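You operate a simulated robot arm through the tools that you are given. There is no shell and no other tool. Be economical: measure what you need, move in short steps, check, and stop when the job is done.

The job below is to be done with a simulated robot arm. You get a single attempt, and the scene is never put back.

Task
Lower the silver lantern's globe, wipe the dust off it, wind the wick right down and free the clamp.
Fine: use the yellow sponge and put it back. What is to be rubbed or washed off counts as gone when no trace of it is left.

It is judged by the outcome, as a careful person would: the job done as asked, and still so three seconds after it is handed in. It fails if anything else is knocked over, pushed out of place, dropped, spilled or broken.

Robot
A 6-joint arm with a fingered hand, on a carriage that runs on a rail from [0.001, 1.616] to [0, -0.524] (x, y) and turns from -196 to 136 degrees about z. Base frame: it is fixed where the carriage stands at the start and does not move with it; the origin is on the floor, on the carriage's upright axis, x ahead of it, y to its left, z up; the surface under the hand at the start is at about z = 0.9. Lengths are in m, angles in degrees, forces in N, time in s.
Its first joint turns from -166.0 to 166.0 degrees. Places, roughly: brass knob of the green lantern [0.8, -0.1, 1]; brass knob of the red lantern [0.8, 0.1, 1]; brass knob of the silver lantern [0.7, 0.4, 1]; glass globe of the green lantern [0.8, -0.2, 1]; glass globe of the red lantern [0.8, 0, 1]; glass globe of the silver lantern [0.8, 0.4, 1.1]; steel lever of the green lantern [0.8, -0.3, 1.1]; steel lever of the red lantern [0.8, -0.1, 1.1]; steel lever of the silver lantern [0.8, 0.3, 1]; yellow clamp [0.8, 0.5, 0.9]. Payload 4 kg.
The tool frame sits at the grasp point between the pads (the TCP): z along the fingers, y along the line on which they close. The tips reach 0.026 m beyond it. The gripper opens to 0.132 m. The gripper's body begins 0.073 m behind the TCP. The gripper is a hand of 4 fingers: y runs from the thumb to the fingers, the wrist lies at [0, 0, -0.239] in the tool frame, and closing takes about 1.5 s.
Orientation is told as [roll, pitch, yaw] about the base's x, y, z axes, in that order, counted from this pose: with the fingers straight down and closing along the base's y, the tool's x points along the base's -x, its y along +y and its z along -z.

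Tools
- The arm moves only by the tool move_arm. Its argument "commands" is a list of rows, each a list of 6 numbers: the shift along the tool's x, y, z in units of 40 mm (1.0 is 40 mm), then the turn, a rotation vector about the tool's x, y, z in units of 4 degrees (1.0 is 4 degrees). In form: [[dx, dy, dz, wx, wy, wz], ...]. A call has 1 to 10 rows; each row shifts and turns the commanded pose from where the row before left it, along the tool's axes as they then stand. "jaw" is the finger opening in m, from 0 to 0.132, set as the call begins (left out, the last holds). A call with a number of a shift or a turn outside -1 to 1 is refused whole. A row lasts 0.2 s, in which the tool goes at most 0.05 m and 8.6 degrees; a call with a longer step from one row to the next is refused whole, and so is a gripper value outside its range. Where a pose cannot be reached the arm comes as near as it can. A force on the tool above 40 N (or 10 N above the force at the start of the call, whichever is more), or a blocked arm, ends the call early, and 0.2 s more pass. The fingers move at their own pace (about 0.045 m/s each) and stop on an object; they squeeze with about 24 N. The grip force told is the motor's: it shows also when the fingers shut on nothing. Time passes only in rows, and 0.2 s behind the last, so rows that do not move let the fingers close. The reply holds the time, the measured pose of the TCP, the force on the tool along the base axes, the opening and the grip force, in the units named above and with some noise, with the torque about the TCP (base axes, N m) and any sound that the robot's microphone picked up, and new pictures: "views" is both (left out), scene, wrist or none.
- Cameras (640 x 400 px; columns grow to the right, rows downward): "scene" is now at [0.3017, 0.1728, 1.4026]; the picture's right is [-0.19, -0.98, 0.00], its down [-0.48, 0.09, -0.87] and it looks along [0.85, -0.17, -0.49] (base axes); focal length 266 px, centre (320, 200). "wrist" rides on the gripper at [0.068, 0.002, -0.097] in the tool frame; the picture's right is [-0.03, 1.00, 0.00], its down [-0.82, -0.02, -0.58] and it looks along [-0.58, -0.01, 0.82] (tool axes); focal length 270 px, centre (320, 200). There is no depth. A picture from a camera that has moved, and an enlarged one, comes with that camera's place and axes in the base frame and with its lens.
- lift_body(by): slides the trunk up (or, below 0, down) by that many m; the arm and the scene camera ride with it, the base frame stays. It gives what a move gives, with no picture.
- roll_base(legs): drives the robot by 1 to 6 legs, each [ahead, left, turn to the left] in m, m and degrees, along the robot's own axes; the way and the turn of a leg run together, so that a leg with both is an arc; at most 1.5 m and 180 degrees a leg. The arm and the cameras ride along, it lands a little off, and it stops where it bumps. It keeps to its track: a leg is cut to what the track allows. It gives what a move gives, and a new picture of the scene camera.
- finger_targets(finger1, finger2, finger3, thumb_bend): sets how far each is bent, from 0 (flat) to 100 (curled in); at 30 the hand is open as for a grip, at 70 the pads meet at the TCP. One left out holds its place. A second passes; each finger stops where it meets its share of the squeeze, and holds until it gets a number again. A gripper value or a shape takes the hand back. It gives what a move gives, with no picture; readings hold the bend of each and the force on the fingers (four entries, about 0 where the hand has none), thumb and palm.
- set_grasp(shape): the hand has 4 fingers and takes this shape, open, in about a second: jaw (thumb against the fingers, like two jaws); tri (thumb and two fingers); tip (a fingertip pinch); poke (one finger out to press); point (the index stretched); flat (the hand flat); cup (the hand cupped); fist (a fist). The gripper value then closes the fingers along that shape, each until it touches; the sizes above hold for jaw. It gives what a move gives, with no picture.
- pan_tilt(pan, tilt): turns the head with the scene camera to pan (to the left, within 143 degrees either way) and tilt (down, from -29 to 69), counted from straight ahead of the robot. It gives what a move gives, and a new picture of the scene camera.
- enlarge(camera, box): a new picture of the part [left, top, right, bottom] of that camera's present view, enlarged. No time passes.
- job_done(): hands the job in; it is judged then, once.

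Work in short steps. Places have to be worked out from the pictures, the camera data and where the tool is seen: move nearer, look again, correct. Check each grasp and each placing, and mend what went wrong. You have 120 turns and 260 pictures in all, those below and enlarged ones among them. Open the gripper and draw the arm clear of the work before you hand the job in, unless the task says otherwise; then end with one line.

The tools are called after "Emit:" by a JSON object that holds its "api" and its "payload". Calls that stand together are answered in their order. move_arm: Moves the arm, as the interface text tells. Its arguments: {"type":"object","properties":{"commands":{"type":"array","items":{"type":"array","items":{"type":"number"}}},"jaw":{"type":"number"},"views":{"type":"string","enum":["both","scene","wrist","none"]}},"required":["commands"]} The other tools are called the same way: lift_body (by) slides the trunk up or down; set_grasp (shape) gives the hand a shape; finger_targets (finger1, finger2, finger3, thumb_bend) moves the fingers one by one; roll_base (legs) drives the base; pan_tilt (pan, tilt) turns the head that bears the scene camera; enlarge (camera, box) takes an enlarged picture of a part of a camera's view; job_done () hands the job in.

At the start:

```text
time_s: 0.0
tool_pos: [0.5067, 0.19, 1.2789]
ee_rot: [0.0, 0.0, 0.0]
ft_force: [0.0, -0.3, -1.5]
torque: [-0.02, 0.0, 0.01]
finger_gap: 0.1322
grip_force: 0.0
shape: jaw
bend: [30.0, 30.0, 30.0, 30.0]
finger forces: [0.0, 0.0, 0.1, 0.0, 0.0, 0.1]
trunk travel left (down, up): [-0.4, 0.228]
robot x, y, heading: [0.0012, 0.0031, -0.2]
head pan, tilt: [-11.0, 29.5]
```

scene: 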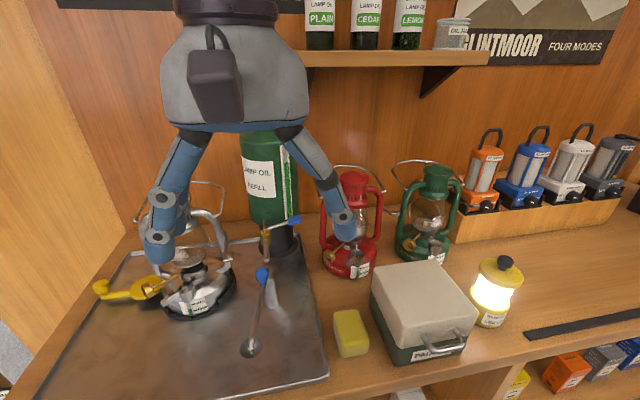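
wrist: 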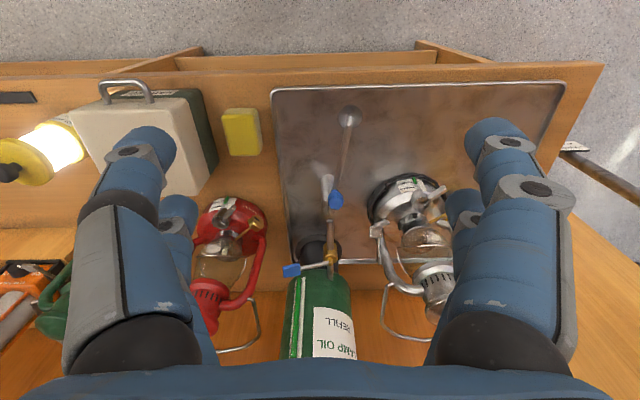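

The silver lantern stands at the left on a metal tray, held by a yellow clamp, and the hand hides part of it. I turn the head towards it to see it better.

Emit:
{"api": "pan_tilt", "payload": {"pan": 15, "tilt": 30}}

Emit:
{"api": "enlarge", "payload": {"camera": "wrist", "box": [260, 70, 580, 350]}}

```text
time_s: 0.9
tool_pos: [0.5061, 0.1897, 1.2779]
ee_rot: [0.1, 0.0, 0.1]
ft_force: [-0.1, 0.1, -0.1]
torque: [0.0, -0.03, -0.03]
finger_gap: 0.1321
grip_force: 0.1
shape: jaw
bend: [30.0, 30.0, 30.0, 30.0]
finger forces: [0.0, 0.0, 0.0, 0.0, 0.1, 0.1]
trunk travel left (down, up): [-0.4, 0.228]
robot x, y, heading: [-0.001, -0.0004, 0.1]
head pan, tilt: [15.0, 30.0]
camera scene: at [0.3001, 0.2133, 1.4018], right [0.26, -0.97, 0.0], down [-0.48, -0.13, -0.87], along [0.84, 0.22, -0.5], focal length 266 px, centre (320, 200)
```

scene: 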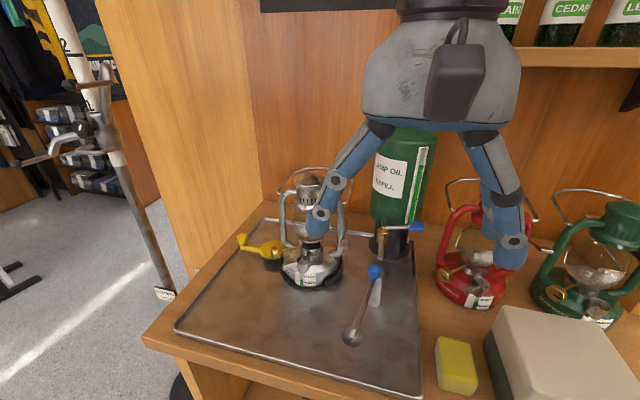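

```text
1.43 times, centred on (420, 210) of wrist
camera zoom: at [0.4384, 0.1904, 1.3741], right [0.03, 1.0, 0.0], down [0.82, -0.02, 0.58], along [0.58, -0.01, -0.82], focal length 386 px, centre (177, 186)
```

zoom: 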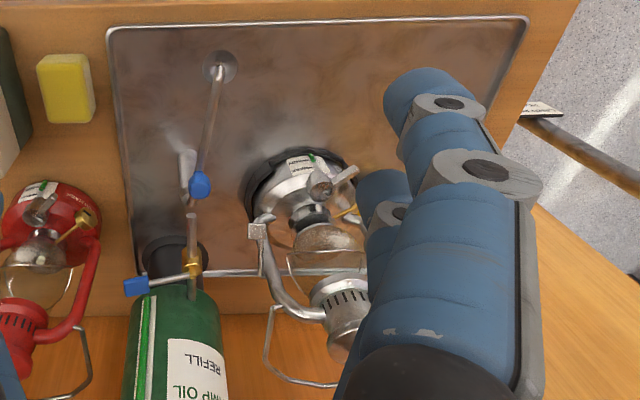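

The hand hides the lantern. I swing the hand to the right and drive the carriage left a little for a clear view.

Emit:
{"api": "move_arm", "payload": {"commands": [[0, -1, 0, 0, 0, 0], [0, -1, 0, 0, 0, 0], [0, -1, 0, 0, 0, 0], [0, -1, 0, 0, 0, 0], [0, -1, 0, 0, 0, 0], [0, -1, 0, 0, 0, 0], [0, -1, 0, 0, 0, 0]], "views": "none"}}

Emit:
{"api": "roll_base", "payload": {"legs": [[0, 0.25, 0]]}}

Emit:
{"api": "pan_tilt", "payload": {"pan": -5, "tilt": 35}}

```text
time_s: 2.5
tool_pos: [0.5045, -0.0914, 1.2819]
ee_rot: [0.1, 0.1, 0.0]
ft_force: [-0.5, 0.7, 0.5]
torque: [0.01, 0.01, 0.0]
finger_gap: 0.1317
grip_force: 0.0
shape: jaw
bend: [30.0, 30.0, 30.0, 30.0]
finger forces: [0.0, 0.0, 0.1, 0.0, 0.0, 0.0]
trunk travel left (down, up): [-0.4, 0.228]
robot x, y, heading: [0.0015, -0.0018, -0.1]
head pan, tilt: [15.0, 30.0]
```

```text
time_s: 4.3
tool_pos: [0.5057, 0.1597, 1.2822]
ee_rot: [-0.1, -0.1, 0.3]
ft_force: [-0.4, 1.2, -0.2]
torque: [0.01, 0.01, 0.0]
finger_gap: 0.1319
grip_force: 0.0
shape: jaw
bend: [30.0, 30.0, 30.0, 30.0]
finger forces: [0.1, 0.0, 0.1, 0.0, 0.0, 0.1]
trunk travel left (down, up): [-0.4, 0.228]
robot x, y, heading: [0.0013, 0.2511, 0.2]
head pan, tilt: [15.0, 30.0]
camera scene: at [0.2996, 0.4641, 1.4018], right [0.26, -0.97, 0.0], down [-0.48, -0.13, -0.87], along [0.84, 0.23, -0.5], focal length 266 px, centre (320, 200)
```

scene: 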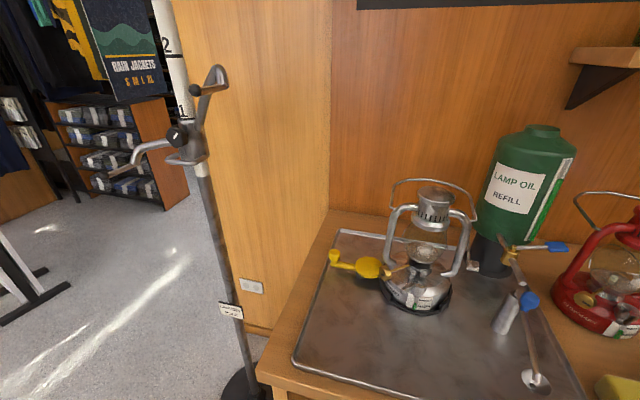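

```text
time_s: 5.2
tool_pos: [0.5053, 0.16, 1.2817]
ee_rot: [0.0, 0.0, 0.2]
ft_force: [-1.3, 0.1, -0.2]
torque: [-0.03, 0.0, 0.02]
finger_gap: 0.1319
grip_force: 0.1
shape: jaw
bend: [30.0, 30.0, 30.0, 30.0]
finger forces: [0.0, 0.0, 0.0, 0.0, 0.0, 0.0]
trunk travel left (down, up): [-0.4, 0.228]
robot x, y, heading: [0.0025, 0.2502, 0.3]
head pan, tilt: [-5.0, 35.0]
camera scene: at [0.3001, 0.433, 1.394], right [-0.08, -1.0, 0.0], down [-0.57, 0.05, -0.82], along [0.82, -0.07, -0.57], focal length 266 px, centre (320, 200)
```

scene: 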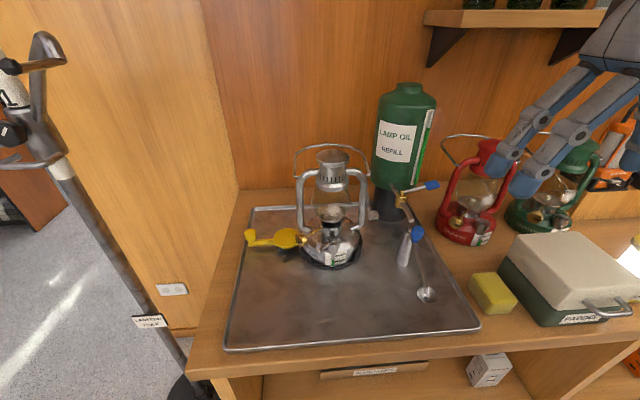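

A clear view now. I enlarge the lantern with its clamp, and look at the other lanterns for comparison.

Emit:
{"api": "enlarge", "payload": {"camera": "scene", "box": [240, 130, 400, 280]}}

Emit:
{"api": "enlarge", "payload": {"camera": "scene", "box": [280, 140, 380, 210]}}

Emit:
{"api": "enlarge", "payload": {"camera": "scene", "box": [280, 205, 380, 275]}}

Emit:
{"api": "enlarge", "payload": {"camera": "scene", "box": [420, 120, 580, 240]}}

```text
2.67 times, centred on (320, 205) of scene
camera zoom: at [0.3001, 0.433, 1.394], right [-0.08, -1.0, 0.0], down [-0.57, 0.05, -0.82], along [0.82, -0.07, -0.57], focal length 709 px, centre (320, 187)
```

zoom: 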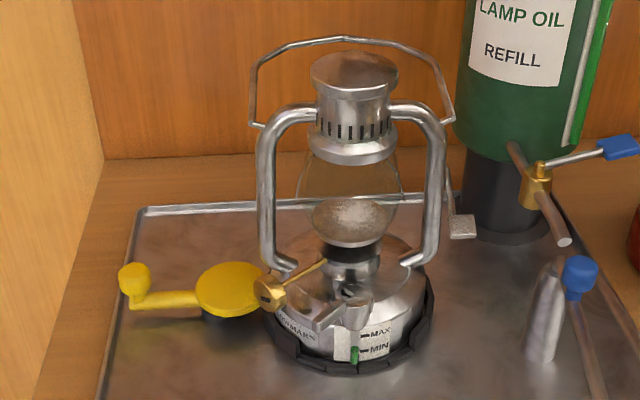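

```text
5.71 times, centred on (330, 175) of scene
camera zoom: at [0.3001, 0.433, 1.394], right [-0.08, -1.0, 0.0], down [-0.57, 0.05, -0.82], along [0.82, -0.07, -0.57], focal length 1520 px, centre (263, 343)
```

zoom: 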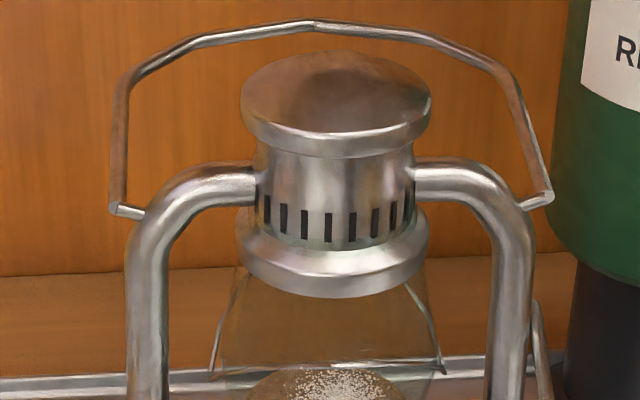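

```text
5.71 times, centred on (330, 240) of scene
camera zoom: at [0.3001, 0.433, 1.394], right [-0.08, -1.0, 0.0], down [-0.57, 0.05, -0.82], along [0.82, -0.07, -0.57], focal length 1520 px, centre (263, -29)
```

zoom: 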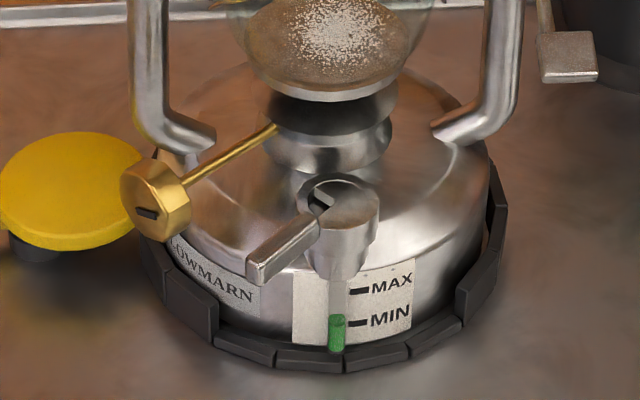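

```text
3.33 times, centred on (500, 180) of scene
camera zoom: at [0.3001, 0.433, 1.394], right [-0.08, -1.0, 0.0], down [-0.57, 0.05, -0.82], along [0.82, -0.07, -0.57], focal length 886 px, centre (-280, 267)
```

zoom: 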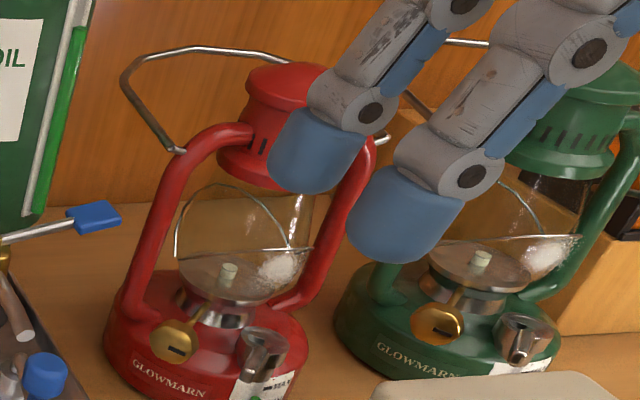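

The silver globe is raised (its lever at the right hangs low while the others are up). It is dusty on the front, and the wick knob is at the front left of the burner. I bring the wrist camera in front of the lantern for a second viewpoint.

Emit:
{"api": "move_arm", "payload": {"commands": [[0, 1, 0, 0, 0, 0], [0, 1, 0, 0, 0, 0], [0, 1, 0, 0, 0, 0], [0, 1, 0, 0, 0, 0], [0, 1, 0, 0, 0, 0], [0, 0.4, 0.8, 0, 0, 0], [0, 0, 1, 0, 0, 0], [0, 0, 0.5, 0, 0, 0]]}}

Emit:
{"api": "enlarge", "payload": {"camera": "wrist", "box": [200, 80, 440, 400]}}

```text
time_s: 7.0
tool_pos: [0.5044, 0.3763, 1.187]
ee_rot: [0.1, 0.0, 0.2]
ft_force: [-0.5, 0.2, -0.5]
torque: [-0.01, -0.01, 0.01]
finger_gap: 0.1317
grip_force: 0.0
shape: jaw
bend: [30.0, 30.0, 30.0, 30.0]
finger forces: [0.0, 0.0, 0.1, 0.1, 0.1, 0.1]
trunk travel left (down, up): [-0.4, 0.228]
robot x, y, heading: [0.0011, 0.2469, 0.2]
head pan, tilt: [-5.0, 35.0]
camera scene: at [0.3, 0.433, 1.394], right [-0.08, -1.0, 0.0], down [-0.57, 0.05, -0.82], along [0.82, -0.07, -0.57], focal length 266 px, centre (320, 200)
camera wrist: at [0.4363, 0.3756, 1.2832], right [0.02, 1.0, 0.0], down [0.82, -0.02, 0.58], along [0.58, -0.01, -0.82], focal length 270 px, centre (320, 200)
```

scene: 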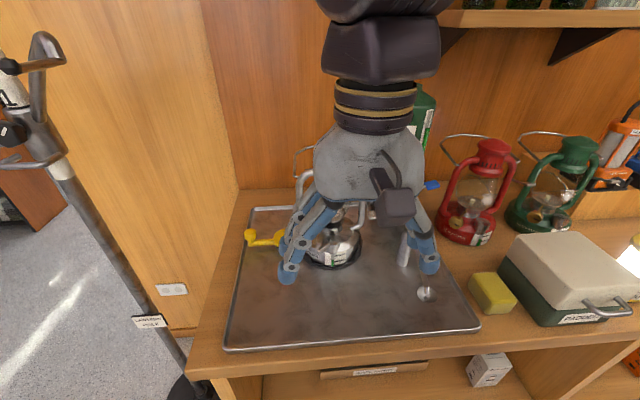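
wrist: 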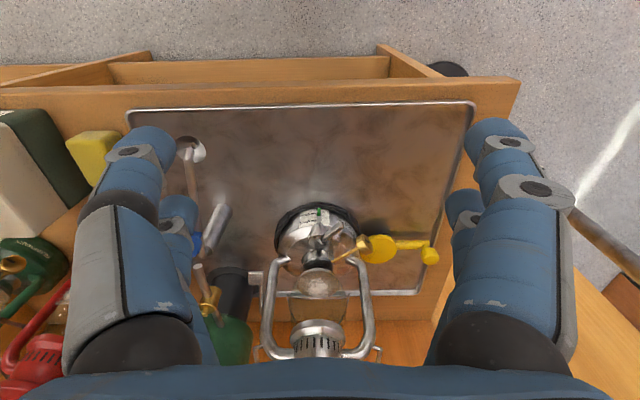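

```text
1.25 times, centred on (320, 240) of wrist
camera zoom: at [0.4363, 0.3756, 1.2832], right [0.02, 1.0, 0.0], down [0.82, -0.02, 0.58], along [0.58, -0.01, -0.82], focal length 338 px, centre (320, 150)
```

zoom: 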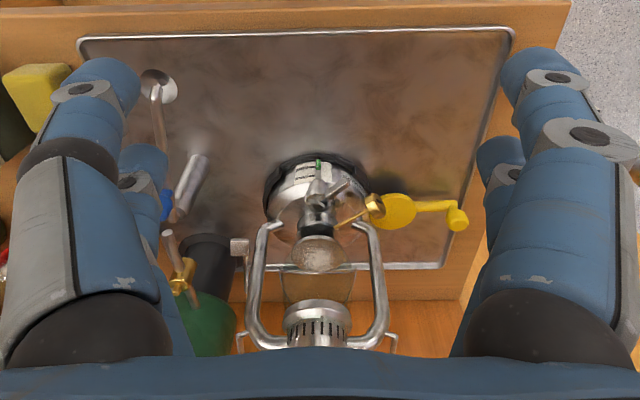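

The two viewpoints lie almost on one line, so depth is weak. I drive right to view the lantern from another side.

Emit:
{"api": "roll_base", "payload": {"legs": [[0, -0.35, 0]]}}

Emit:
{"api": "pan_tilt", "payload": {"pan": 30, "tilt": 30}}

Emit:
{"api": "enlarge", "payload": {"camera": "scene", "box": [240, 120, 400, 270]}}

```text
time_s: 9.2
tool_pos: [0.502, 0.0291, 1.1885]
ee_rot: [0.0, 0.1, 0.6]
ft_force: [0.9, -0.4, 0.5]
torque: [-0.01, 0.02, 0.01]
finger_gap: 0.132
grip_force: 0.1
shape: jaw
bend: [30.0, 30.0, 30.0, 30.0]
finger forces: [0.0, 0.0, 0.0, 0.0, 0.0, 0.0]
trunk travel left (down, up): [-0.4, 0.228]
robot x, y, heading: [-0.0016, -0.101, 0.6]
head pan, tilt: [-5.0, 35.0]
camera scene: at [0.2985, 0.0857, 1.394], right [-0.08, -1.0, 0.0], down [-0.57, 0.04, -0.82], along [0.82, -0.06, -0.57], focal length 266 px, centre (320, 200)
```

scene: 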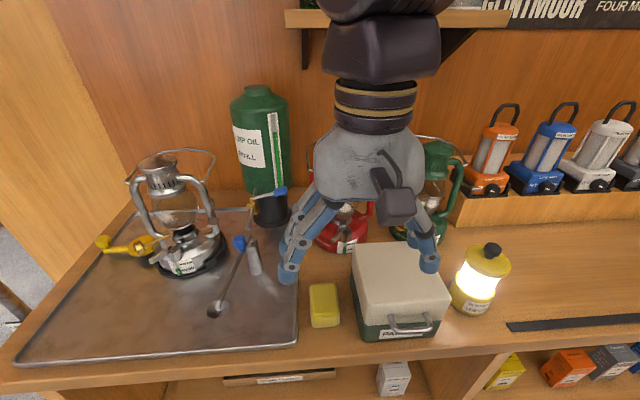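

```text
time_s: 10.2
tool_pos: [0.5034, 0.0298, 1.1873]
ee_rot: [0.0, 0.0, 0.6]
ft_force: [-0.1, 0.4, -0.2]
torque: [-0.03, 0.0, 0.0]
finger_gap: 0.132
grip_force: 0.1
shape: jaw
bend: [30.0, 30.0, 30.0, 30.0]
finger forces: [0.1, 0.1, 0.0, 0.0, 0.0, 0.0]
trunk travel left (down, up): [-0.4, 0.228]
robot x, y, heading: [-0.0004, -0.0971, 0.4]
head pan, tilt: [30.0, 30.0]
camera scene: at [0.2885, 0.1384, 1.4018], right [0.51, -0.86, 0.0], down [-0.43, -0.25, -0.87], along [0.75, 0.44, -0.5], focal length 266 px, centre (320, 200)
```

scene: 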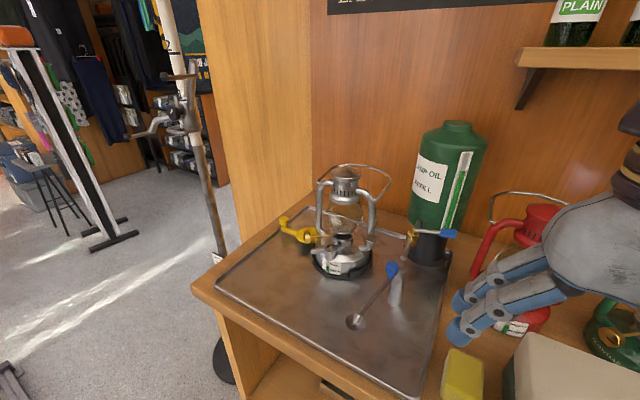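

```text
2.67 times, centred on (320, 195) of scene
camera zoom: at [0.2885, 0.1384, 1.4018], right [0.51, -0.86, 0.0], down [-0.43, -0.25, -0.87], along [0.75, 0.44, -0.5], focal length 709 px, centre (320, 213)
```

zoom: 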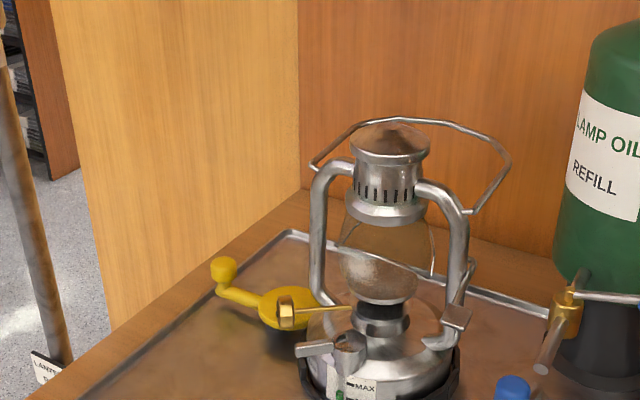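

From two views I work out: lever pad ≈ (0.749, 0.277, 1.035), its pivot ≈ (0.787, 0.283, 1.06), lantern axis ≈ (0.789, 0.365), wick knob ≈ (0.741, 0.439, 0.982), crank knob of the clamp ≈ (0.798, 0.563, 0.955). I shape the hand for poking and drive to y≈0.15 to lift the lever.

Emit:
{"api": "set_grasp", "payload": {"shape": "poke"}}

Emit:
{"api": "roll_base", "payload": {"legs": [[0, 0.25, 0]]}}

Emit:
{"api": "move_arm", "payload": {"commands": [[0, 0, 0, 0, -1, 0], [0, 0, 0, 0, -1, 0], [0, 0, 0, 0, -1, 0], [0, 0, 0, 0, -1, 0], [0, 0, 0, 0, -1, 0], [0, 0, 0, 0, -1, 0], [0, 0, 0, 0, -1, 0], [0, 0, 0, 0, -1, 0], [0, 0, 0, 0, -1, 0], [0, 0, 0, 0, -1, 0]]}}

```text
time_s: 11.1
tool_pos: [0.5023, 0.0295, 1.1869]
ee_rot: [0.0, 0.0, 0.6]
ft_force: [0.6, 0.5, -0.3]
torque: [-0.04, 0.0, 0.01]
finger_gap: 0.0
grip_force: 0.1
shape: poke
bend: [100.0, 100.0, 100.0, 34.0]
finger forces: [0.0, 0.1, 0.0, 0.0, 0.0, 0.0]
trunk travel left (down, up): [-0.4, 0.228]
robot x, y, heading: [-0.0013, -0.1006, 0.7]
head pan, tilt: [30.0, 30.0]
```

```text
time_s: 13.0
tool_pos: [0.504, 0.2768, 1.1869]
ee_rot: [-0.1, -0.1, 0.3]
ft_force: [0.0, -0.6, -0.3]
torque: [-0.04, -0.01, 0.01]
finger_gap: 0.0
grip_force: 0.0
shape: poke
bend: [100.0, 100.0, 100.0, 34.0]
finger forces: [0.0, 0.1, 0.1, 0.0, 0.0, 0.1]
trunk travel left (down, up): [-0.4, 0.228]
robot x, y, heading: [-0.0015, 0.1512, 0.3]
head pan, tilt: [30.0, 30.0]
camera scene: at [0.2903, 0.387, 1.4018], right [0.5, -0.86, 0.0], down [-0.43, -0.25, -0.87], along [0.75, 0.44, -0.5], focal length 266 px, centre (320, 200)
```

scene: 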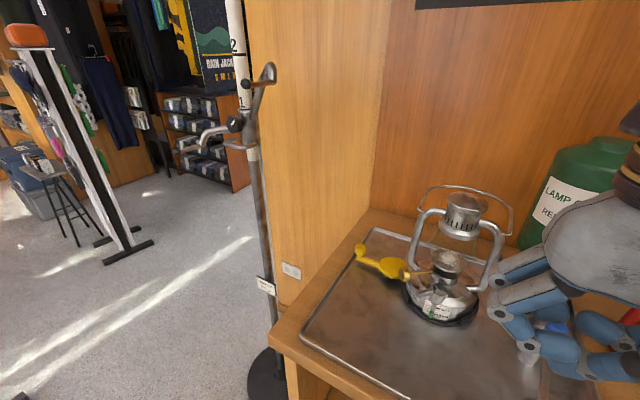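

```text
time_s: 15.2
tool_pos: [0.5043, 0.2759, 1.1877]
ee_rot: [0.0, -40.2, 0.2]
ft_force: [-0.3, 0.2, -0.1]
torque: [-0.01, -0.02, 0.01]
finger_gap: 0.0002
grip_force: 0.1
shape: poke
bend: [100.0, 100.0, 100.0, 34.0]
finger forces: [0.0, 0.1, 0.0, 0.1, 0.1, 0.1]
trunk travel left (down, up): [-0.4, 0.228]
robot x, y, heading: [0.0004, 0.1554, 0.3]
head pan, tilt: [30.0, 30.0]
camera scene: at [0.2903, 0.3871, 1.4018], right [0.5, -0.86, 0.0], down [-0.43, -0.25, -0.87], along [0.75, 0.44, -0.5], focal length 266 px, centre (320, 200)
camera wrist: at [0.3899, 0.2769, 1.2165], right [0.02, 1.0, 0.02], down [0.25, -0.02, 0.97], along [0.97, -0.01, -0.25], focal length 270 px, centre (320, 200)
```

scene: 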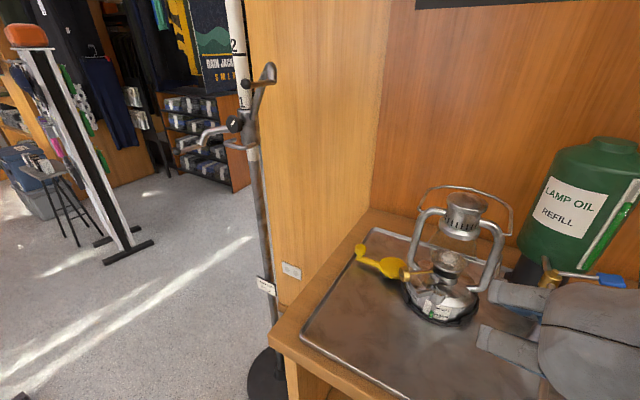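
wrist: 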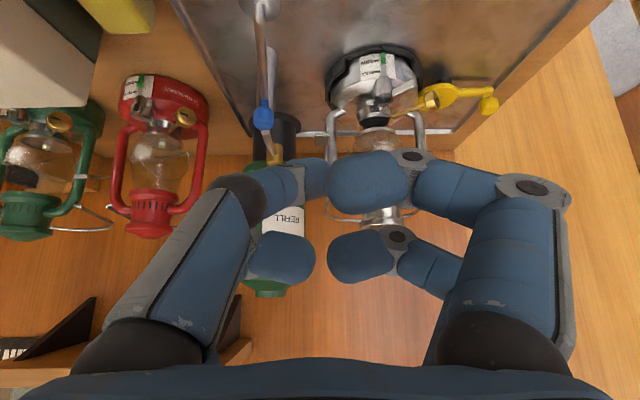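

The poke shape is not as slim as hoped; I try the point shape and look at it.

Emit:
{"api": "set_grasp", "payload": {"shape": "point"}}

Emit:
{"api": "pan_tilt", "payload": {"pan": 0, "tilt": 35}}

Emit:
{"api": "move_arm", "payload": {"commands": [[0, 0, 0, 0, 0, 0]], "views": "wrist"}}

```text
time_s: 16.1
tool_pos: [0.5041, 0.2767, 1.1863]
ee_rot: [-0.1, -40.0, 0.2]
ft_force: [0.3, -0.4, 0.3]
torque: [-0.03, -0.02, 0.04]
finger_gap: 0.0002
grip_force: 0.2
shape: point
bend: [24.0, 99.0, 100.0, 39.0]
finger forces: [0.0, 0.0, 0.0, 0.0, 0.0, 0.0]
trunk travel left (down, up): [-0.4, 0.228]
robot x, y, heading: [0.0026, 0.1513, 0.2]
head pan, tilt: [30.0, 30.0]
```

```text
time_s: 17.0
tool_pos: [0.5037, 0.2765, 1.1875]
ee_rot: [0.0, -40.0, 0.3]
ft_force: [0.6, -0.2, 0.5]
torque: [-0.03, 0.0, 0.0]
finger_gap: 0.0
grip_force: 0.0
shape: point
bend: [16.0, 99.0, 100.0, 42.0]
finger forces: [0.0, 0.0, 0.0, 0.1, 0.0, 0.0]
trunk travel left (down, up): [-0.4, 0.228]
robot x, y, heading: [-0.0023, 0.1538, 0.4]
head pan, tilt: [0.0, 35.0]
camera scene: at [0.3002, 0.3419, 1.394], right [0.0, -1.0, 0.0], down [-0.57, 0.0, -0.82], along [0.82, 0.0, -0.57], focal length 266 px, centre (320, 200)
```

scene: 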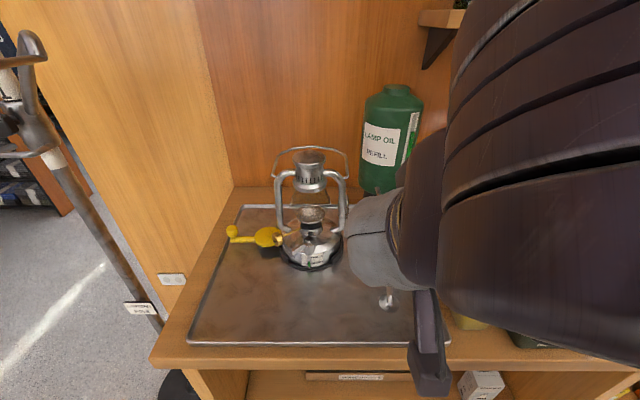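

```text
time_s: 17.4
tool_pos: [0.5046, 0.2773, 1.1872]
ee_rot: [0.0, -40.1, 0.2]
ft_force: [0.5, 0.1, 0.0]
torque: [-0.01, 0.01, 0.03]
finger_gap: 0.0
grip_force: 0.0
shape: point
bend: [14.0, 99.0, 100.0, 43.0]
finger forces: [0.0, 0.0, 0.1, 0.1, 0.0, 0.0]
trunk travel left (down, up): [-0.4, 0.228]
robot x, y, heading: [0.0008, 0.1491, 0.1]
head pan, tilt: [0.0, 35.0]
camera wrist: at [0.3899, 0.2767, 1.2166], right [0.02, 1.0, 0.02], down [0.25, -0.02, 0.97], along [0.97, -0.01, -0.25], focal length 270 px, centre (320, 200)
```

wrist: 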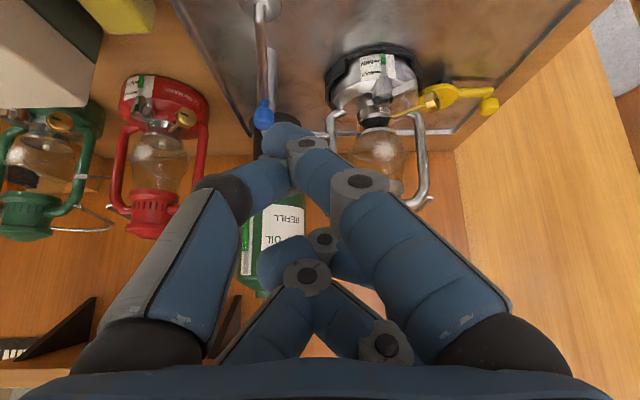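

The index is still straightening; I wait a moment and look again.

Emit:
{"api": "finger_targets", "payload": {"finger1": 20, "finger2": 100, "finger3": 100, "thumb_bend": 100}}

Emit:
{"api": "enlarge", "payload": {"camera": "wrist", "box": [0, 0, 640, 400]}}

```text
time_s: 18.4
tool_pos: [0.5042, 0.276, 1.1863]
ee_rot: [0.0, -40.1, 0.1]
ft_force: [-0.3, 0.0, -0.4]
torque: [0.0, 0.0, 0.03]
finger_gap: 0.0048
grip_force: 0.1
shape: fingers
bend: [76.0, 90.0, 100.0, 92.0]
finger forces: [0.0, 0.1, 0.0, 0.0, 0.0, 0.1]
trunk travel left (down, up): [-0.4, 0.228]
robot x, y, heading: [0.0021, 0.148, 0.3]
head pan, tilt: [0.0, 35.0]
```

```text
1.00 times, centred on (320, 200) of wrist (not enlarged: the box is as wide or as high as the picture)
camera zoom: at [0.3899, 0.2767, 1.2166], right [0.02, 1.0, 0.02], down [0.25, -0.02, 0.97], along [0.97, -0.01, -0.25], focal length 270 px, centre (320, 200)
```

zoom: 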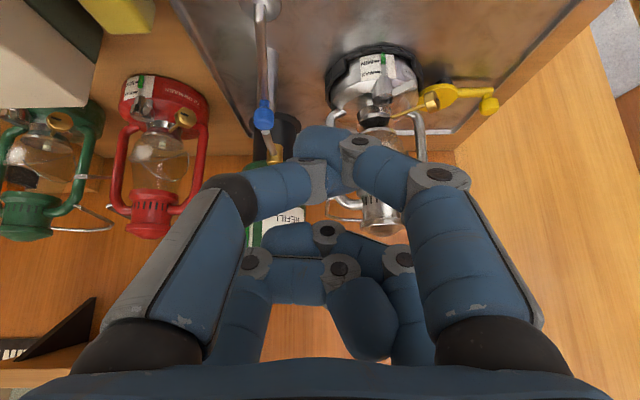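

Readings are unexpected (perhaps still moving); I let time pass and read again.

Emit:
{"api": "move_arm", "payload": {"commands": [[0, 0, 0, 0, 0, 0], [0, 0, 0, 0, 0, 0], [0, 0, 0, 0, 0, 0], [0, 0, 0, 0, 0, 0], [0, 0, 0, 0, 0, 0]], "views": "wrist"}}

```text
time_s: 19.6
tool_pos: [0.5036, 0.2761, 1.1863]
ee_rot: [0.0, -40.0, 0.2]
ft_force: [0.0, 0.4, -0.5]
torque: [0.0, -0.03, 0.02]
finger_gap: 0.004
grip_force: 0.0
shape: fingers
bend: [84.0, 90.0, 100.0, 92.0]
finger forces: [0.1, 0.0, 0.1, 0.1, 0.0, 0.1]
trunk travel left (down, up): [-0.4, 0.228]
robot x, y, heading: [-0.0013, 0.1527, 0.2]
head pan, tilt: [0.0, 35.0]
camera wrist: at [0.3899, 0.2767, 1.2166], right [0.02, 1.0, 0.02], down [0.25, -0.02, 0.97], along [0.97, -0.01, -0.25], focal length 270 px, centre (320, 200)
```

wrist: 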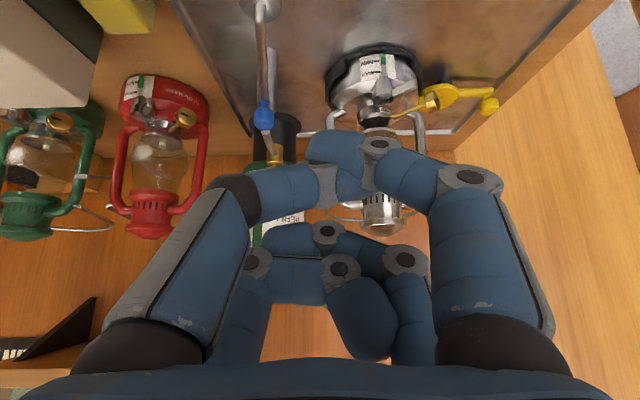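

The thumb jammed against the index. I return to the plain point shape and let it settle.

Emit:
{"api": "set_grasp", "payload": {"shape": "point"}}

Emit:
{"api": "move_arm", "payload": {"commands": [[0, 0, 0, 0, 0, 0], [0, 0, 0, 0, 0, 0], [0, 0, 0, 0, 0, 0], [0, 0, 0, 0, 0, 0], [0, 0, 0, 0, 0, 0], [0, 0, 0, 0, 0, 0], [0, 0, 0, 0, 0, 0], [0, 0, 0, 0, 0, 0]], "views": "wrist"}}

```text
time_s: 20.5
tool_pos: [0.5023, 0.2764, 1.1878]
ee_rot: [0.0, -40.0, 0.2]
ft_force: [-0.3, 0.1, 0.1]
torque: [0.03, 0.04, -0.01]
finger_gap: 0.0
grip_force: 0.0
shape: point
bend: [11.0, 96.0, 100.0, 43.0]
finger forces: [0.0, 0.0, 0.0, 0.0, 0.1, 0.1]
trunk travel left (down, up): [-0.4, 0.228]
robot x, y, heading: [-0.0002, 0.1491, 0.1]
head pan, tilt: [0.0, 35.0]
```

```text
time_s: 22.3
tool_pos: [0.5043, 0.2765, 1.1869]
ee_rot: [-0.1, -40.0, 0.2]
ft_force: [0.7, 1.2, 0.9]
torque: [0.02, 0.03, 0.03]
finger_gap: 0.0004
grip_force: 0.1
shape: point
bend: [10.0, 96.0, 100.0, 44.0]
finger forces: [0.0, 0.1, 0.0, 0.0, 0.1, 0.0]
trunk travel left (down, up): [-0.4, 0.228]
robot x, y, heading: [-0.0007, 0.1521, 0.4]
head pan, tilt: [0.0, 35.0]
camera wrist: at [0.3899, 0.2767, 1.2167], right [0.02, 1.0, 0.02], down [0.25, -0.02, 0.97], along [0.97, -0.01, -0.25], focal length 270 px, centre (320, 200)
```

wrist: 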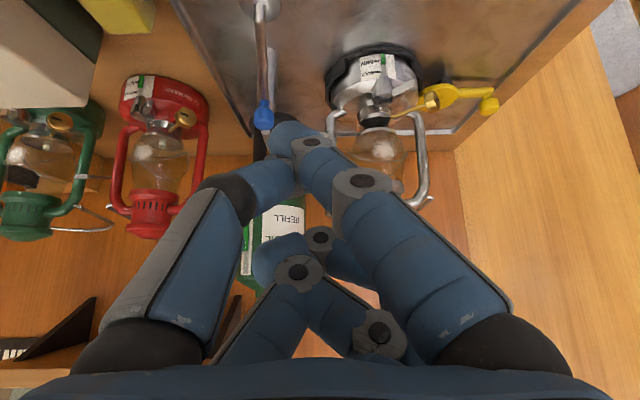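

The pointing finger crosses the hand's middle line; a fingertip pinch on the lever pad's sides may be more precise. I try the tip shape and look.

Emit:
{"api": "set_grasp", "payload": {"shape": "tip"}}

Emit:
{"api": "move_arm", "payload": {"commands": [[0, 0, 0, 0, 0, 0], [0, 0, 0, 0, 0, 0], [0, 0, 0, 0, 0, 0], [0, 0, 0, 0, 0, 0], [0, 0, 0, 0, 0, 0]], "views": "wrist"}}

Emit:
{"api": "move_arm", "payload": {"commands": [[0, 0, 0, 0, 0, 0], [0, 0, 0, 0, 0, 0], [0, 0, 0, 0, 0, 0], [0, 0, 0, 0, 0, 0], [0, 0, 0, 0, 0, 0]], "views": "wrist", "jaw": 0}}

```text
time_s: 23.2
tool_pos: [0.5031, 0.2763, 1.1863]
ee_rot: [0.0, -40.1, 0.3]
ft_force: [-0.1, -0.1, -0.1]
torque: [0.03, 0.02, 0.01]
finger_gap: 0.1319
grip_force: 0.1
shape: tip
bend: [30.0, 30.0, 30.0, 30.0]
finger forces: [0.1, 0.0, 0.0, 0.0, 0.0, 0.0]
trunk travel left (down, up): [-0.4, 0.228]
robot x, y, heading: [0.0044, 0.1486, 0.1]
head pan, tilt: [0.0, 35.0]
```

```text
time_s: 24.4
tool_pos: [0.5039, 0.2769, 1.1873]
ee_rot: [0.1, -40.0, 0.2]
ft_force: [-0.2, -1.7, -0.2]
torque: [0.04, 0.02, -0.02]
finger_gap: 0.1317
grip_force: 0.1
shape: tip
bend: [30.0, 30.0, 30.0, 30.0]
finger forces: [0.1, 0.0, 0.0, 0.0, 0.1, 0.0]
trunk travel left (down, up): [-0.4, 0.228]
robot x, y, heading: [-0.0016, 0.1523, 0.2]
head pan, tilt: [0.0, 35.0]
camera wrist: at [0.3899, 0.2767, 1.2167], right [0.02, 1.0, 0.02], down [0.25, -0.02, 0.97], along [0.97, -0.01, -0.25], focal length 270 px, centre (320, 200)
```

wrist: 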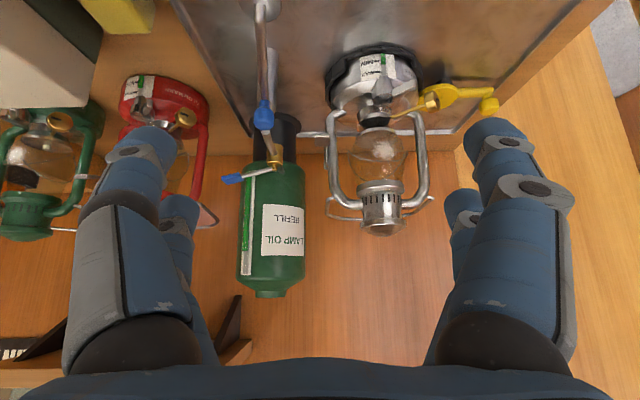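

```text
time_s: 25.6
tool_pos: [0.504, 0.2757, 1.1881]
ee_rot: [0.0, -40.0, 0.2]
ft_force: [-0.2, 0.1, 0.1]
torque: [0.0, 0.01, 0.04]
finger_gap: 0.0257
grip_force: 0.1
shape: tip
bend: [73.0, 73.0, 73.0, 70.0]
finger forces: [0.1, 0.1, 0.0, 0.1, 0.0, 0.0]
trunk travel left (down, up): [-0.4, 0.228]
robot x, y, heading: [-0.0037, 0.1516, 0.3]
head pan, tilt: [0.0, 35.0]
camera wrist: at [0.3899, 0.2767, 1.2166], right [0.02, 1.0, 0.02], down [0.25, -0.02, 0.97], along [0.97, -0.01, -0.25], focal length 270 px, centre (320, 200)
```

wrist: 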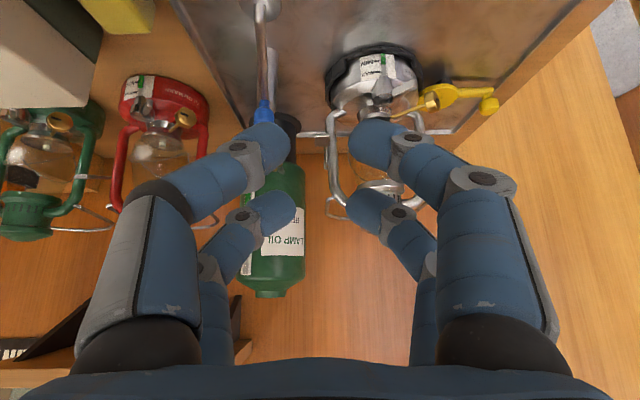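

The jaw shape is a pair of fingers on each side. Plan: come from the front at a 30° pitch, with the jaw half open, straddle the lever pad (y≈0.277) and pinch it. First I go to a hover point near it and look.

Emit:
{"api": "set_grasp", "payload": {"shape": "jaw"}}

Emit:
{"api": "move_arm", "payload": {"commands": [[0, 0, 0, 0, 1, 0], [0, 0, 0, 0, 1, 0], [0, 0, 0, 0, 0.5, 0], [-0.59, 0, 0.84, 0, 0, 0], [-0.59, 0, 0.84, 0, 0, 0], [-0.59, 0, 0.84, 0, 0, 0], [-0.59, 0, 0.84, 0, 0, 0]], "jaw": 0.07}}

```text
time_s: 26.5
tool_pos: [0.5035, 0.2766, 1.186]
ee_rot: [0.0, -40.0, 0.2]
ft_force: [0.1, 1.1, -1.2]
torque: [0.0, 0.0, 0.0]
finger_gap: 0.1314
grip_force: 0.1
shape: jaw
bend: [30.0, 30.0, 30.0, 30.0]
finger forces: [0.0, 0.1, 0.0, 0.0, 0.0, 0.0]
trunk travel left (down, up): [-0.4, 0.228]
robot x, y, heading: [-0.0018, 0.1534, 0.4]
head pan, tilt: [0.0, 35.0]
```

```text
time_s: 28.1
tool_pos: [0.6529, 0.2749, 1.1201]
ee_rot: [0.1, -30.2, 0.2]
ft_force: [0.2, 0.1, 0.6]
torque: [0.02, 0.01, -0.04]
finger_gap: 0.0702
grip_force: 0.0
shape: jaw
bend: [72.0, 72.0, 72.0, 70.0]
finger forces: [0.1, 0.0, 0.0, 0.0, 0.1, 0.0]
trunk travel left (down, up): [-0.4, 0.228]
robot x, y, heading: [0.0016, 0.1511, -0.1]
head pan, tilt: [0.0, 35.0]
camera scene: at [0.2996, 0.3417, 1.3942], right [0.0, -1.0, 0.0], down [-0.57, 0.0, -0.82], along [0.82, 0.0, -0.57], focal length 266 px, centre (320, 200)
camera wrist: at [0.5472, 0.2761, 1.168], right [0.02, 1.0, 0.01], down [0.42, -0.02, 0.91], along [0.91, -0.01, -0.42], focal length 270 px, centre (320, 200)
```

scene: 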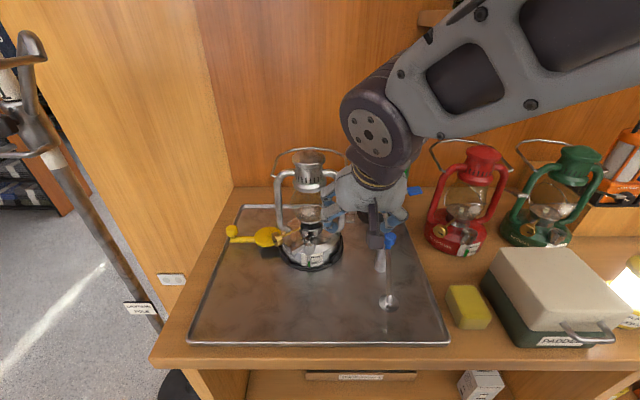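
wrist: 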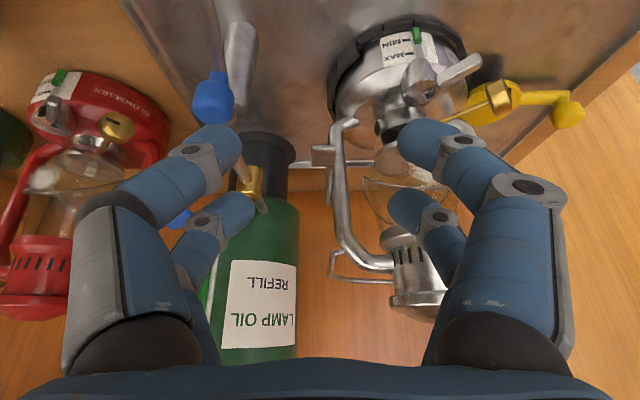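

The pad is right between the jaws laterally, in agreement with my estimate. I enlarge to see the lever's shape.

Emit:
{"api": "enlarge", "payload": {"camera": "wrist", "box": [240, 100, 400, 300]}}

Emit:
{"api": "enlarge", "payload": {"camera": "wrist", "box": [0, 40, 180, 200]}}

Emit:
{"api": "enlarge", "payload": {"camera": "scene", "box": [410, 130, 610, 270]}}

```text
2.00 times, centred on (320, 200) of wrist
camera zoom: at [0.5472, 0.2761, 1.168], right [0.02, 1.0, 0.01], down [0.42, -0.02, 0.91], along [0.91, -0.01, -0.42], focal length 541 px, centre (320, 200)
```

zoom: 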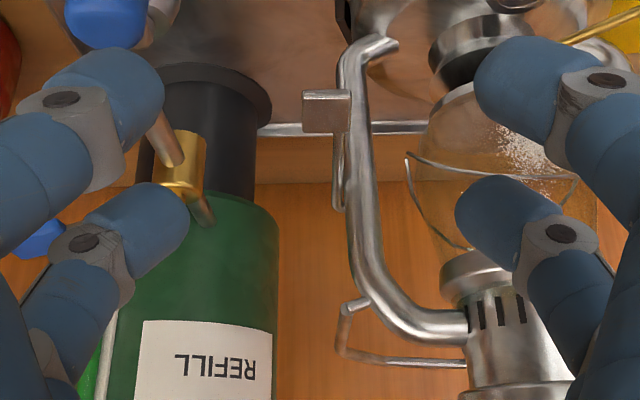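

```text
2.50 times, centred on (90, 120) of wrist
camera zoom: at [0.5472, 0.2761, 1.168], right [0.02, 1.0, 0.01], down [0.42, -0.02, 0.91], along [0.91, -0.01, -0.42], focal length 676 px, centre (895, 400)
```

zoom: 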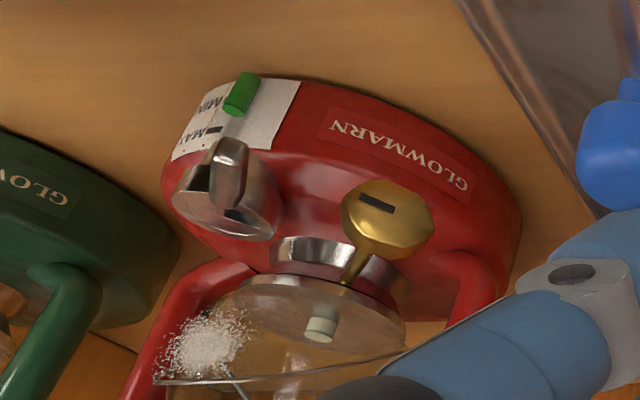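

```text
2.86 times, centred on (510, 200) of scene
camera zoom: at [0.2996, 0.3417, 1.3942], right [0.0, -1.0, 0.0], down [-0.57, 0.0, -0.82], along [0.82, 0.0, -0.57], focal length 760 px, centre (-223, 200)
```

zoom: 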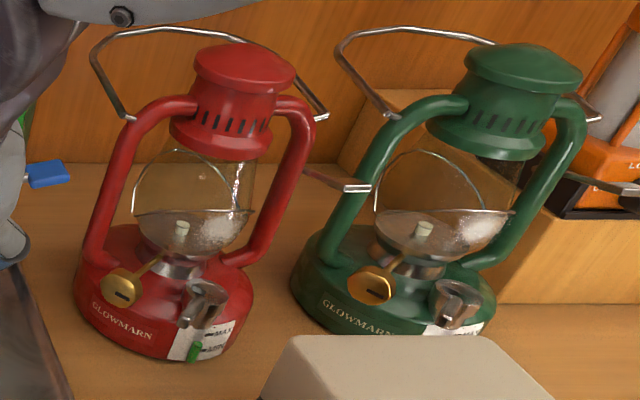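

The pad is free on both sides in front of the tube. I go in two thirds of the way, then look.

Emit:
{"api": "move_arm", "payload": {"commands": [[-0.246, 0.05, 0.94, 0, 0, 0], [-0.246, 0.05, 0.94, 0, 0, 0]], "views": "wrist"}}

Emit:
{"api": "pan_tilt", "payload": {"pan": -5, "tilt": 32}}

Emit:
{"api": "enlarge", "payload": {"camera": "scene", "box": [260, 130, 420, 270]}}

```text
time_s: 28.7
tool_pos: [0.7083, 0.2804, 1.0658]
ee_rot: [-0.1, -30.0, 0.2]
ft_force: [-0.2, -0.7, 0.5]
torque: [0.01, -0.01, -0.01]
finger_gap: 0.0705
grip_force: 0.0
shape: jaw
bend: [72.0, 72.0, 72.0, 70.0]
finger forces: [0.1, 0.0, 0.1, 0.0, 0.0, 0.1]
trunk travel left (down, up): [-0.4, 0.228]
robot x, y, heading: [-0.001, 0.1503, 0.1]
head pan, tilt: [0.0, 35.0]
camera wrist: at [0.6008, 0.281, 1.1146], right [0.02, 1.0, 0.01], down [0.42, -0.02, 0.91], along [0.91, -0.01, -0.42], focal length 270 px, centre (320, 200)
```

wrist: 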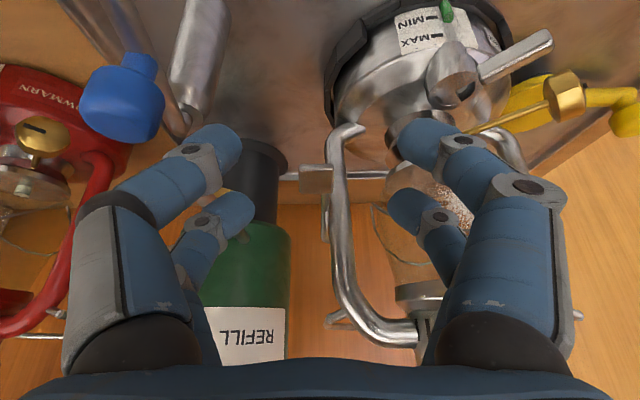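

```text
time_s: 29.4
tool_pos: [0.7077, 0.2806, 1.0653]
ee_rot: [0.0, -30.0, 0.3]
ft_force: [-0.1, -0.3, 0.6]
torque: [0.0, 0.0, -0.03]
finger_gap: 0.0705
grip_force: 0.0
shape: jaw
bend: [72.0, 72.0, 72.0, 70.0]
finger forces: [0.0, 0.0, 0.0, 0.1, 0.0, 0.0]
trunk travel left (down, up): [-0.4, 0.228]
robot x, y, heading: [0.0014, 0.1498, 0.3]
head pan, tilt: [-5.0, 32.0]
camera scene: at [0.3014, 0.3341, 1.3986], right [-0.08, -1.0, 0.0], down [-0.53, 0.04, -0.85], along [0.84, -0.07, -0.53], focal length 266 px, centre (320, 200)
```

scene: 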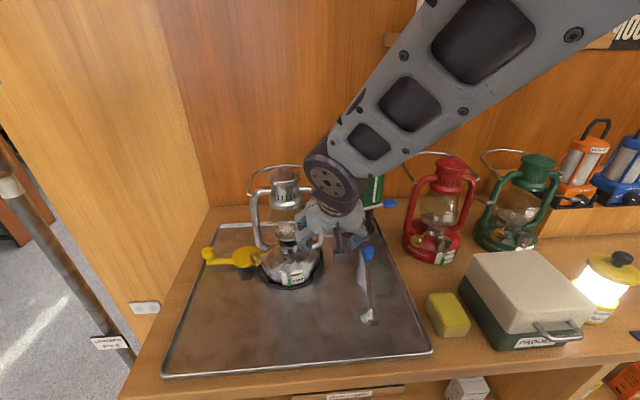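

```text
2.86 times, centred on (340, 200) of scene
camera zoom: at [0.3014, 0.3341, 1.3986], right [-0.08, -1.0, 0.0], down [-0.53, 0.04, -0.85], along [0.84, -0.07, -0.53], focal length 760 px, centre (263, 200)
```

zoom: 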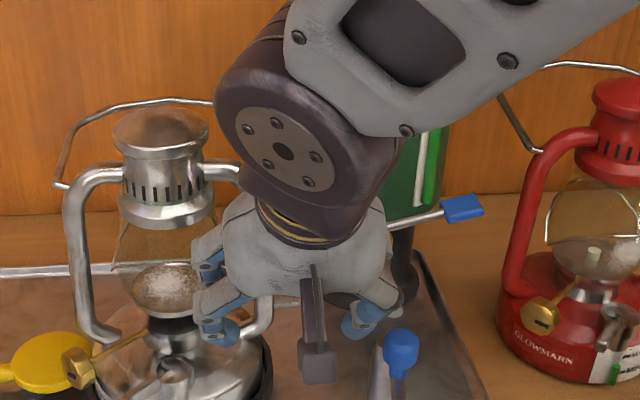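

The pad stays at about (0.749, 0.276, 1.033). One more row brings the finger pairs to either side of it; then I close gently.

Emit:
{"api": "move_arm", "payload": {"commands": [[-0.07, -0.08, 0.88, 0, 0, 0]], "views": "wrist"}}

Emit:
{"api": "move_arm", "payload": {"commands": [[0, 0, 0, 0, 0, 0], [0, 0, 0, 0, 0, 0], [0, 0, 0, 0, 0, 0], [0, 0, 0, 0, 0, 0], [0, 0, 0, 0, 0, 0]], "jaw": 0.02, "views": "wrist"}}

```text
time_s: 29.8
tool_pos: [0.7283, 0.2759, 1.0352]
ee_rot: [0.0, -30.0, 0.2]
ft_force: [-0.4, -0.4, -0.9]
torque: [0.01, 0.01, 0.01]
finger_gap: 0.0706
grip_force: 0.0
shape: jaw
bend: [72.0, 72.0, 72.0, 70.0]
finger forces: [0.1, 0.0, 0.0, 0.0, 0.0, 0.0]
trunk travel left (down, up): [-0.4, 0.228]
robot x, y, heading: [0.0003, 0.152, 0.1]
head pan, tilt: [-5.0, 32.0]
camera wrist: at [0.621, 0.2768, 1.0844], right [0.02, 1.0, 0.01], down [0.42, -0.02, 0.91], along [0.91, -0.01, -0.42], focal length 270 px, centre (320, 200)
```

wrist: 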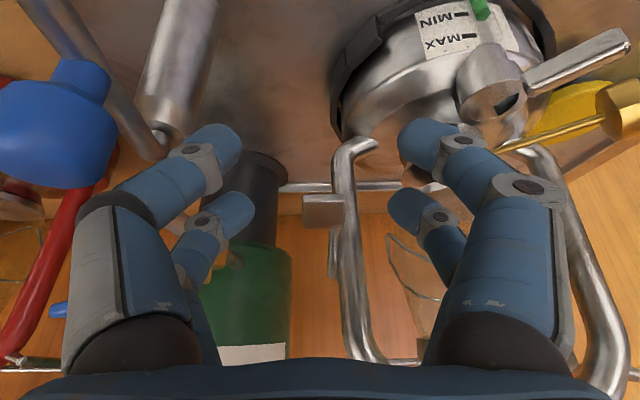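

```text
time_s: 31.0
tool_pos: [0.7288, 0.2748, 1.0348]
ee_rot: [0.1, -30.1, 0.1]
ft_force: [0.1, 0.2, 1.1]
torque: [0.02, -0.02, 0.01]
finger_gap: 0.0204
grip_force: 0.2
shape: jaw
bend: [73.0, 72.0, 73.0, 70.0]
finger forces: [0.0, 0.6, 0.1, 0.1, 0.1, 0.0]
trunk travel left (down, up): [-0.4, 0.228]
robot x, y, heading: [-0.0, 0.1491, 0.2]
head pan, tilt: [-5.0, 32.0]
camera wrist: at [0.6213, 0.2769, 1.0842], right [0.02, 1.0, 0.01], down [0.42, -0.02, 0.91], along [0.91, -0.01, -0.42], focal length 270 px, centre (320, 200)
```

wrist: 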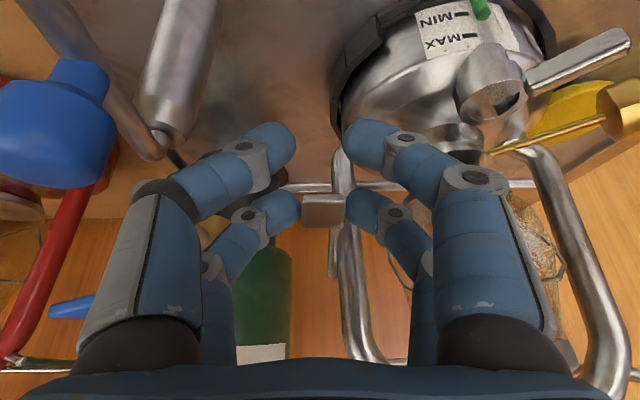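

The far finger pair straddles the pad. I close fully onto it.

Emit:
{"api": "move_arm", "payload": {"commands": [[0, 0, 0, 0, 0, 0], [0, 0, 0, 0, 0, 0], [0, 0, 0, 0, 0, 0], [0, 0, 0, 0, 0, 0]], "jaw": 0, "views": "wrist"}}

```text
time_s: 32.0
tool_pos: [0.7288, 0.2764, 1.0364]
ee_rot: [-0.1, -30.0, 0.3]
ft_force: [-0.1, 0.0, 0.0]
torque: [-0.03, -0.01, 0.01]
finger_gap: 0.0001
grip_force: 24.0
shape: jaw
bend: [61.0, 75.0, 74.0, 70.0]
finger forces: [0.1, 0.1, 0.0, 0.0, 0.0, 0.0]
trunk travel left (down, up): [-0.4, 0.228]
robot x, y, heading: [-0.0008, 0.15, 0.1]
head pan, tilt: [-5.0, 32.0]
camera wrist: at [0.6213, 0.2768, 1.0842], right [0.02, 1.0, 0.01], down [0.42, -0.02, 0.91], along [0.91, -0.01, -0.42], focal length 270 px, centre (320, 200)
```

wrist: 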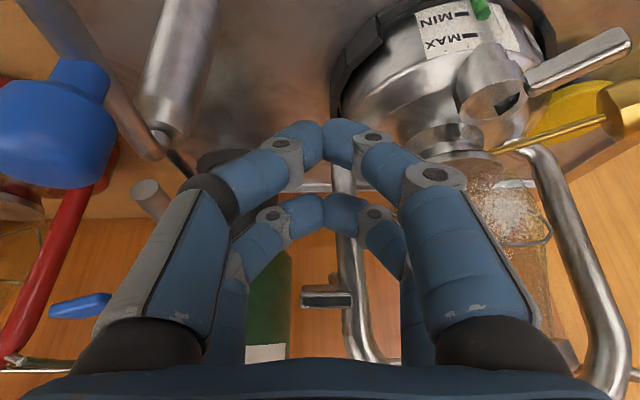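

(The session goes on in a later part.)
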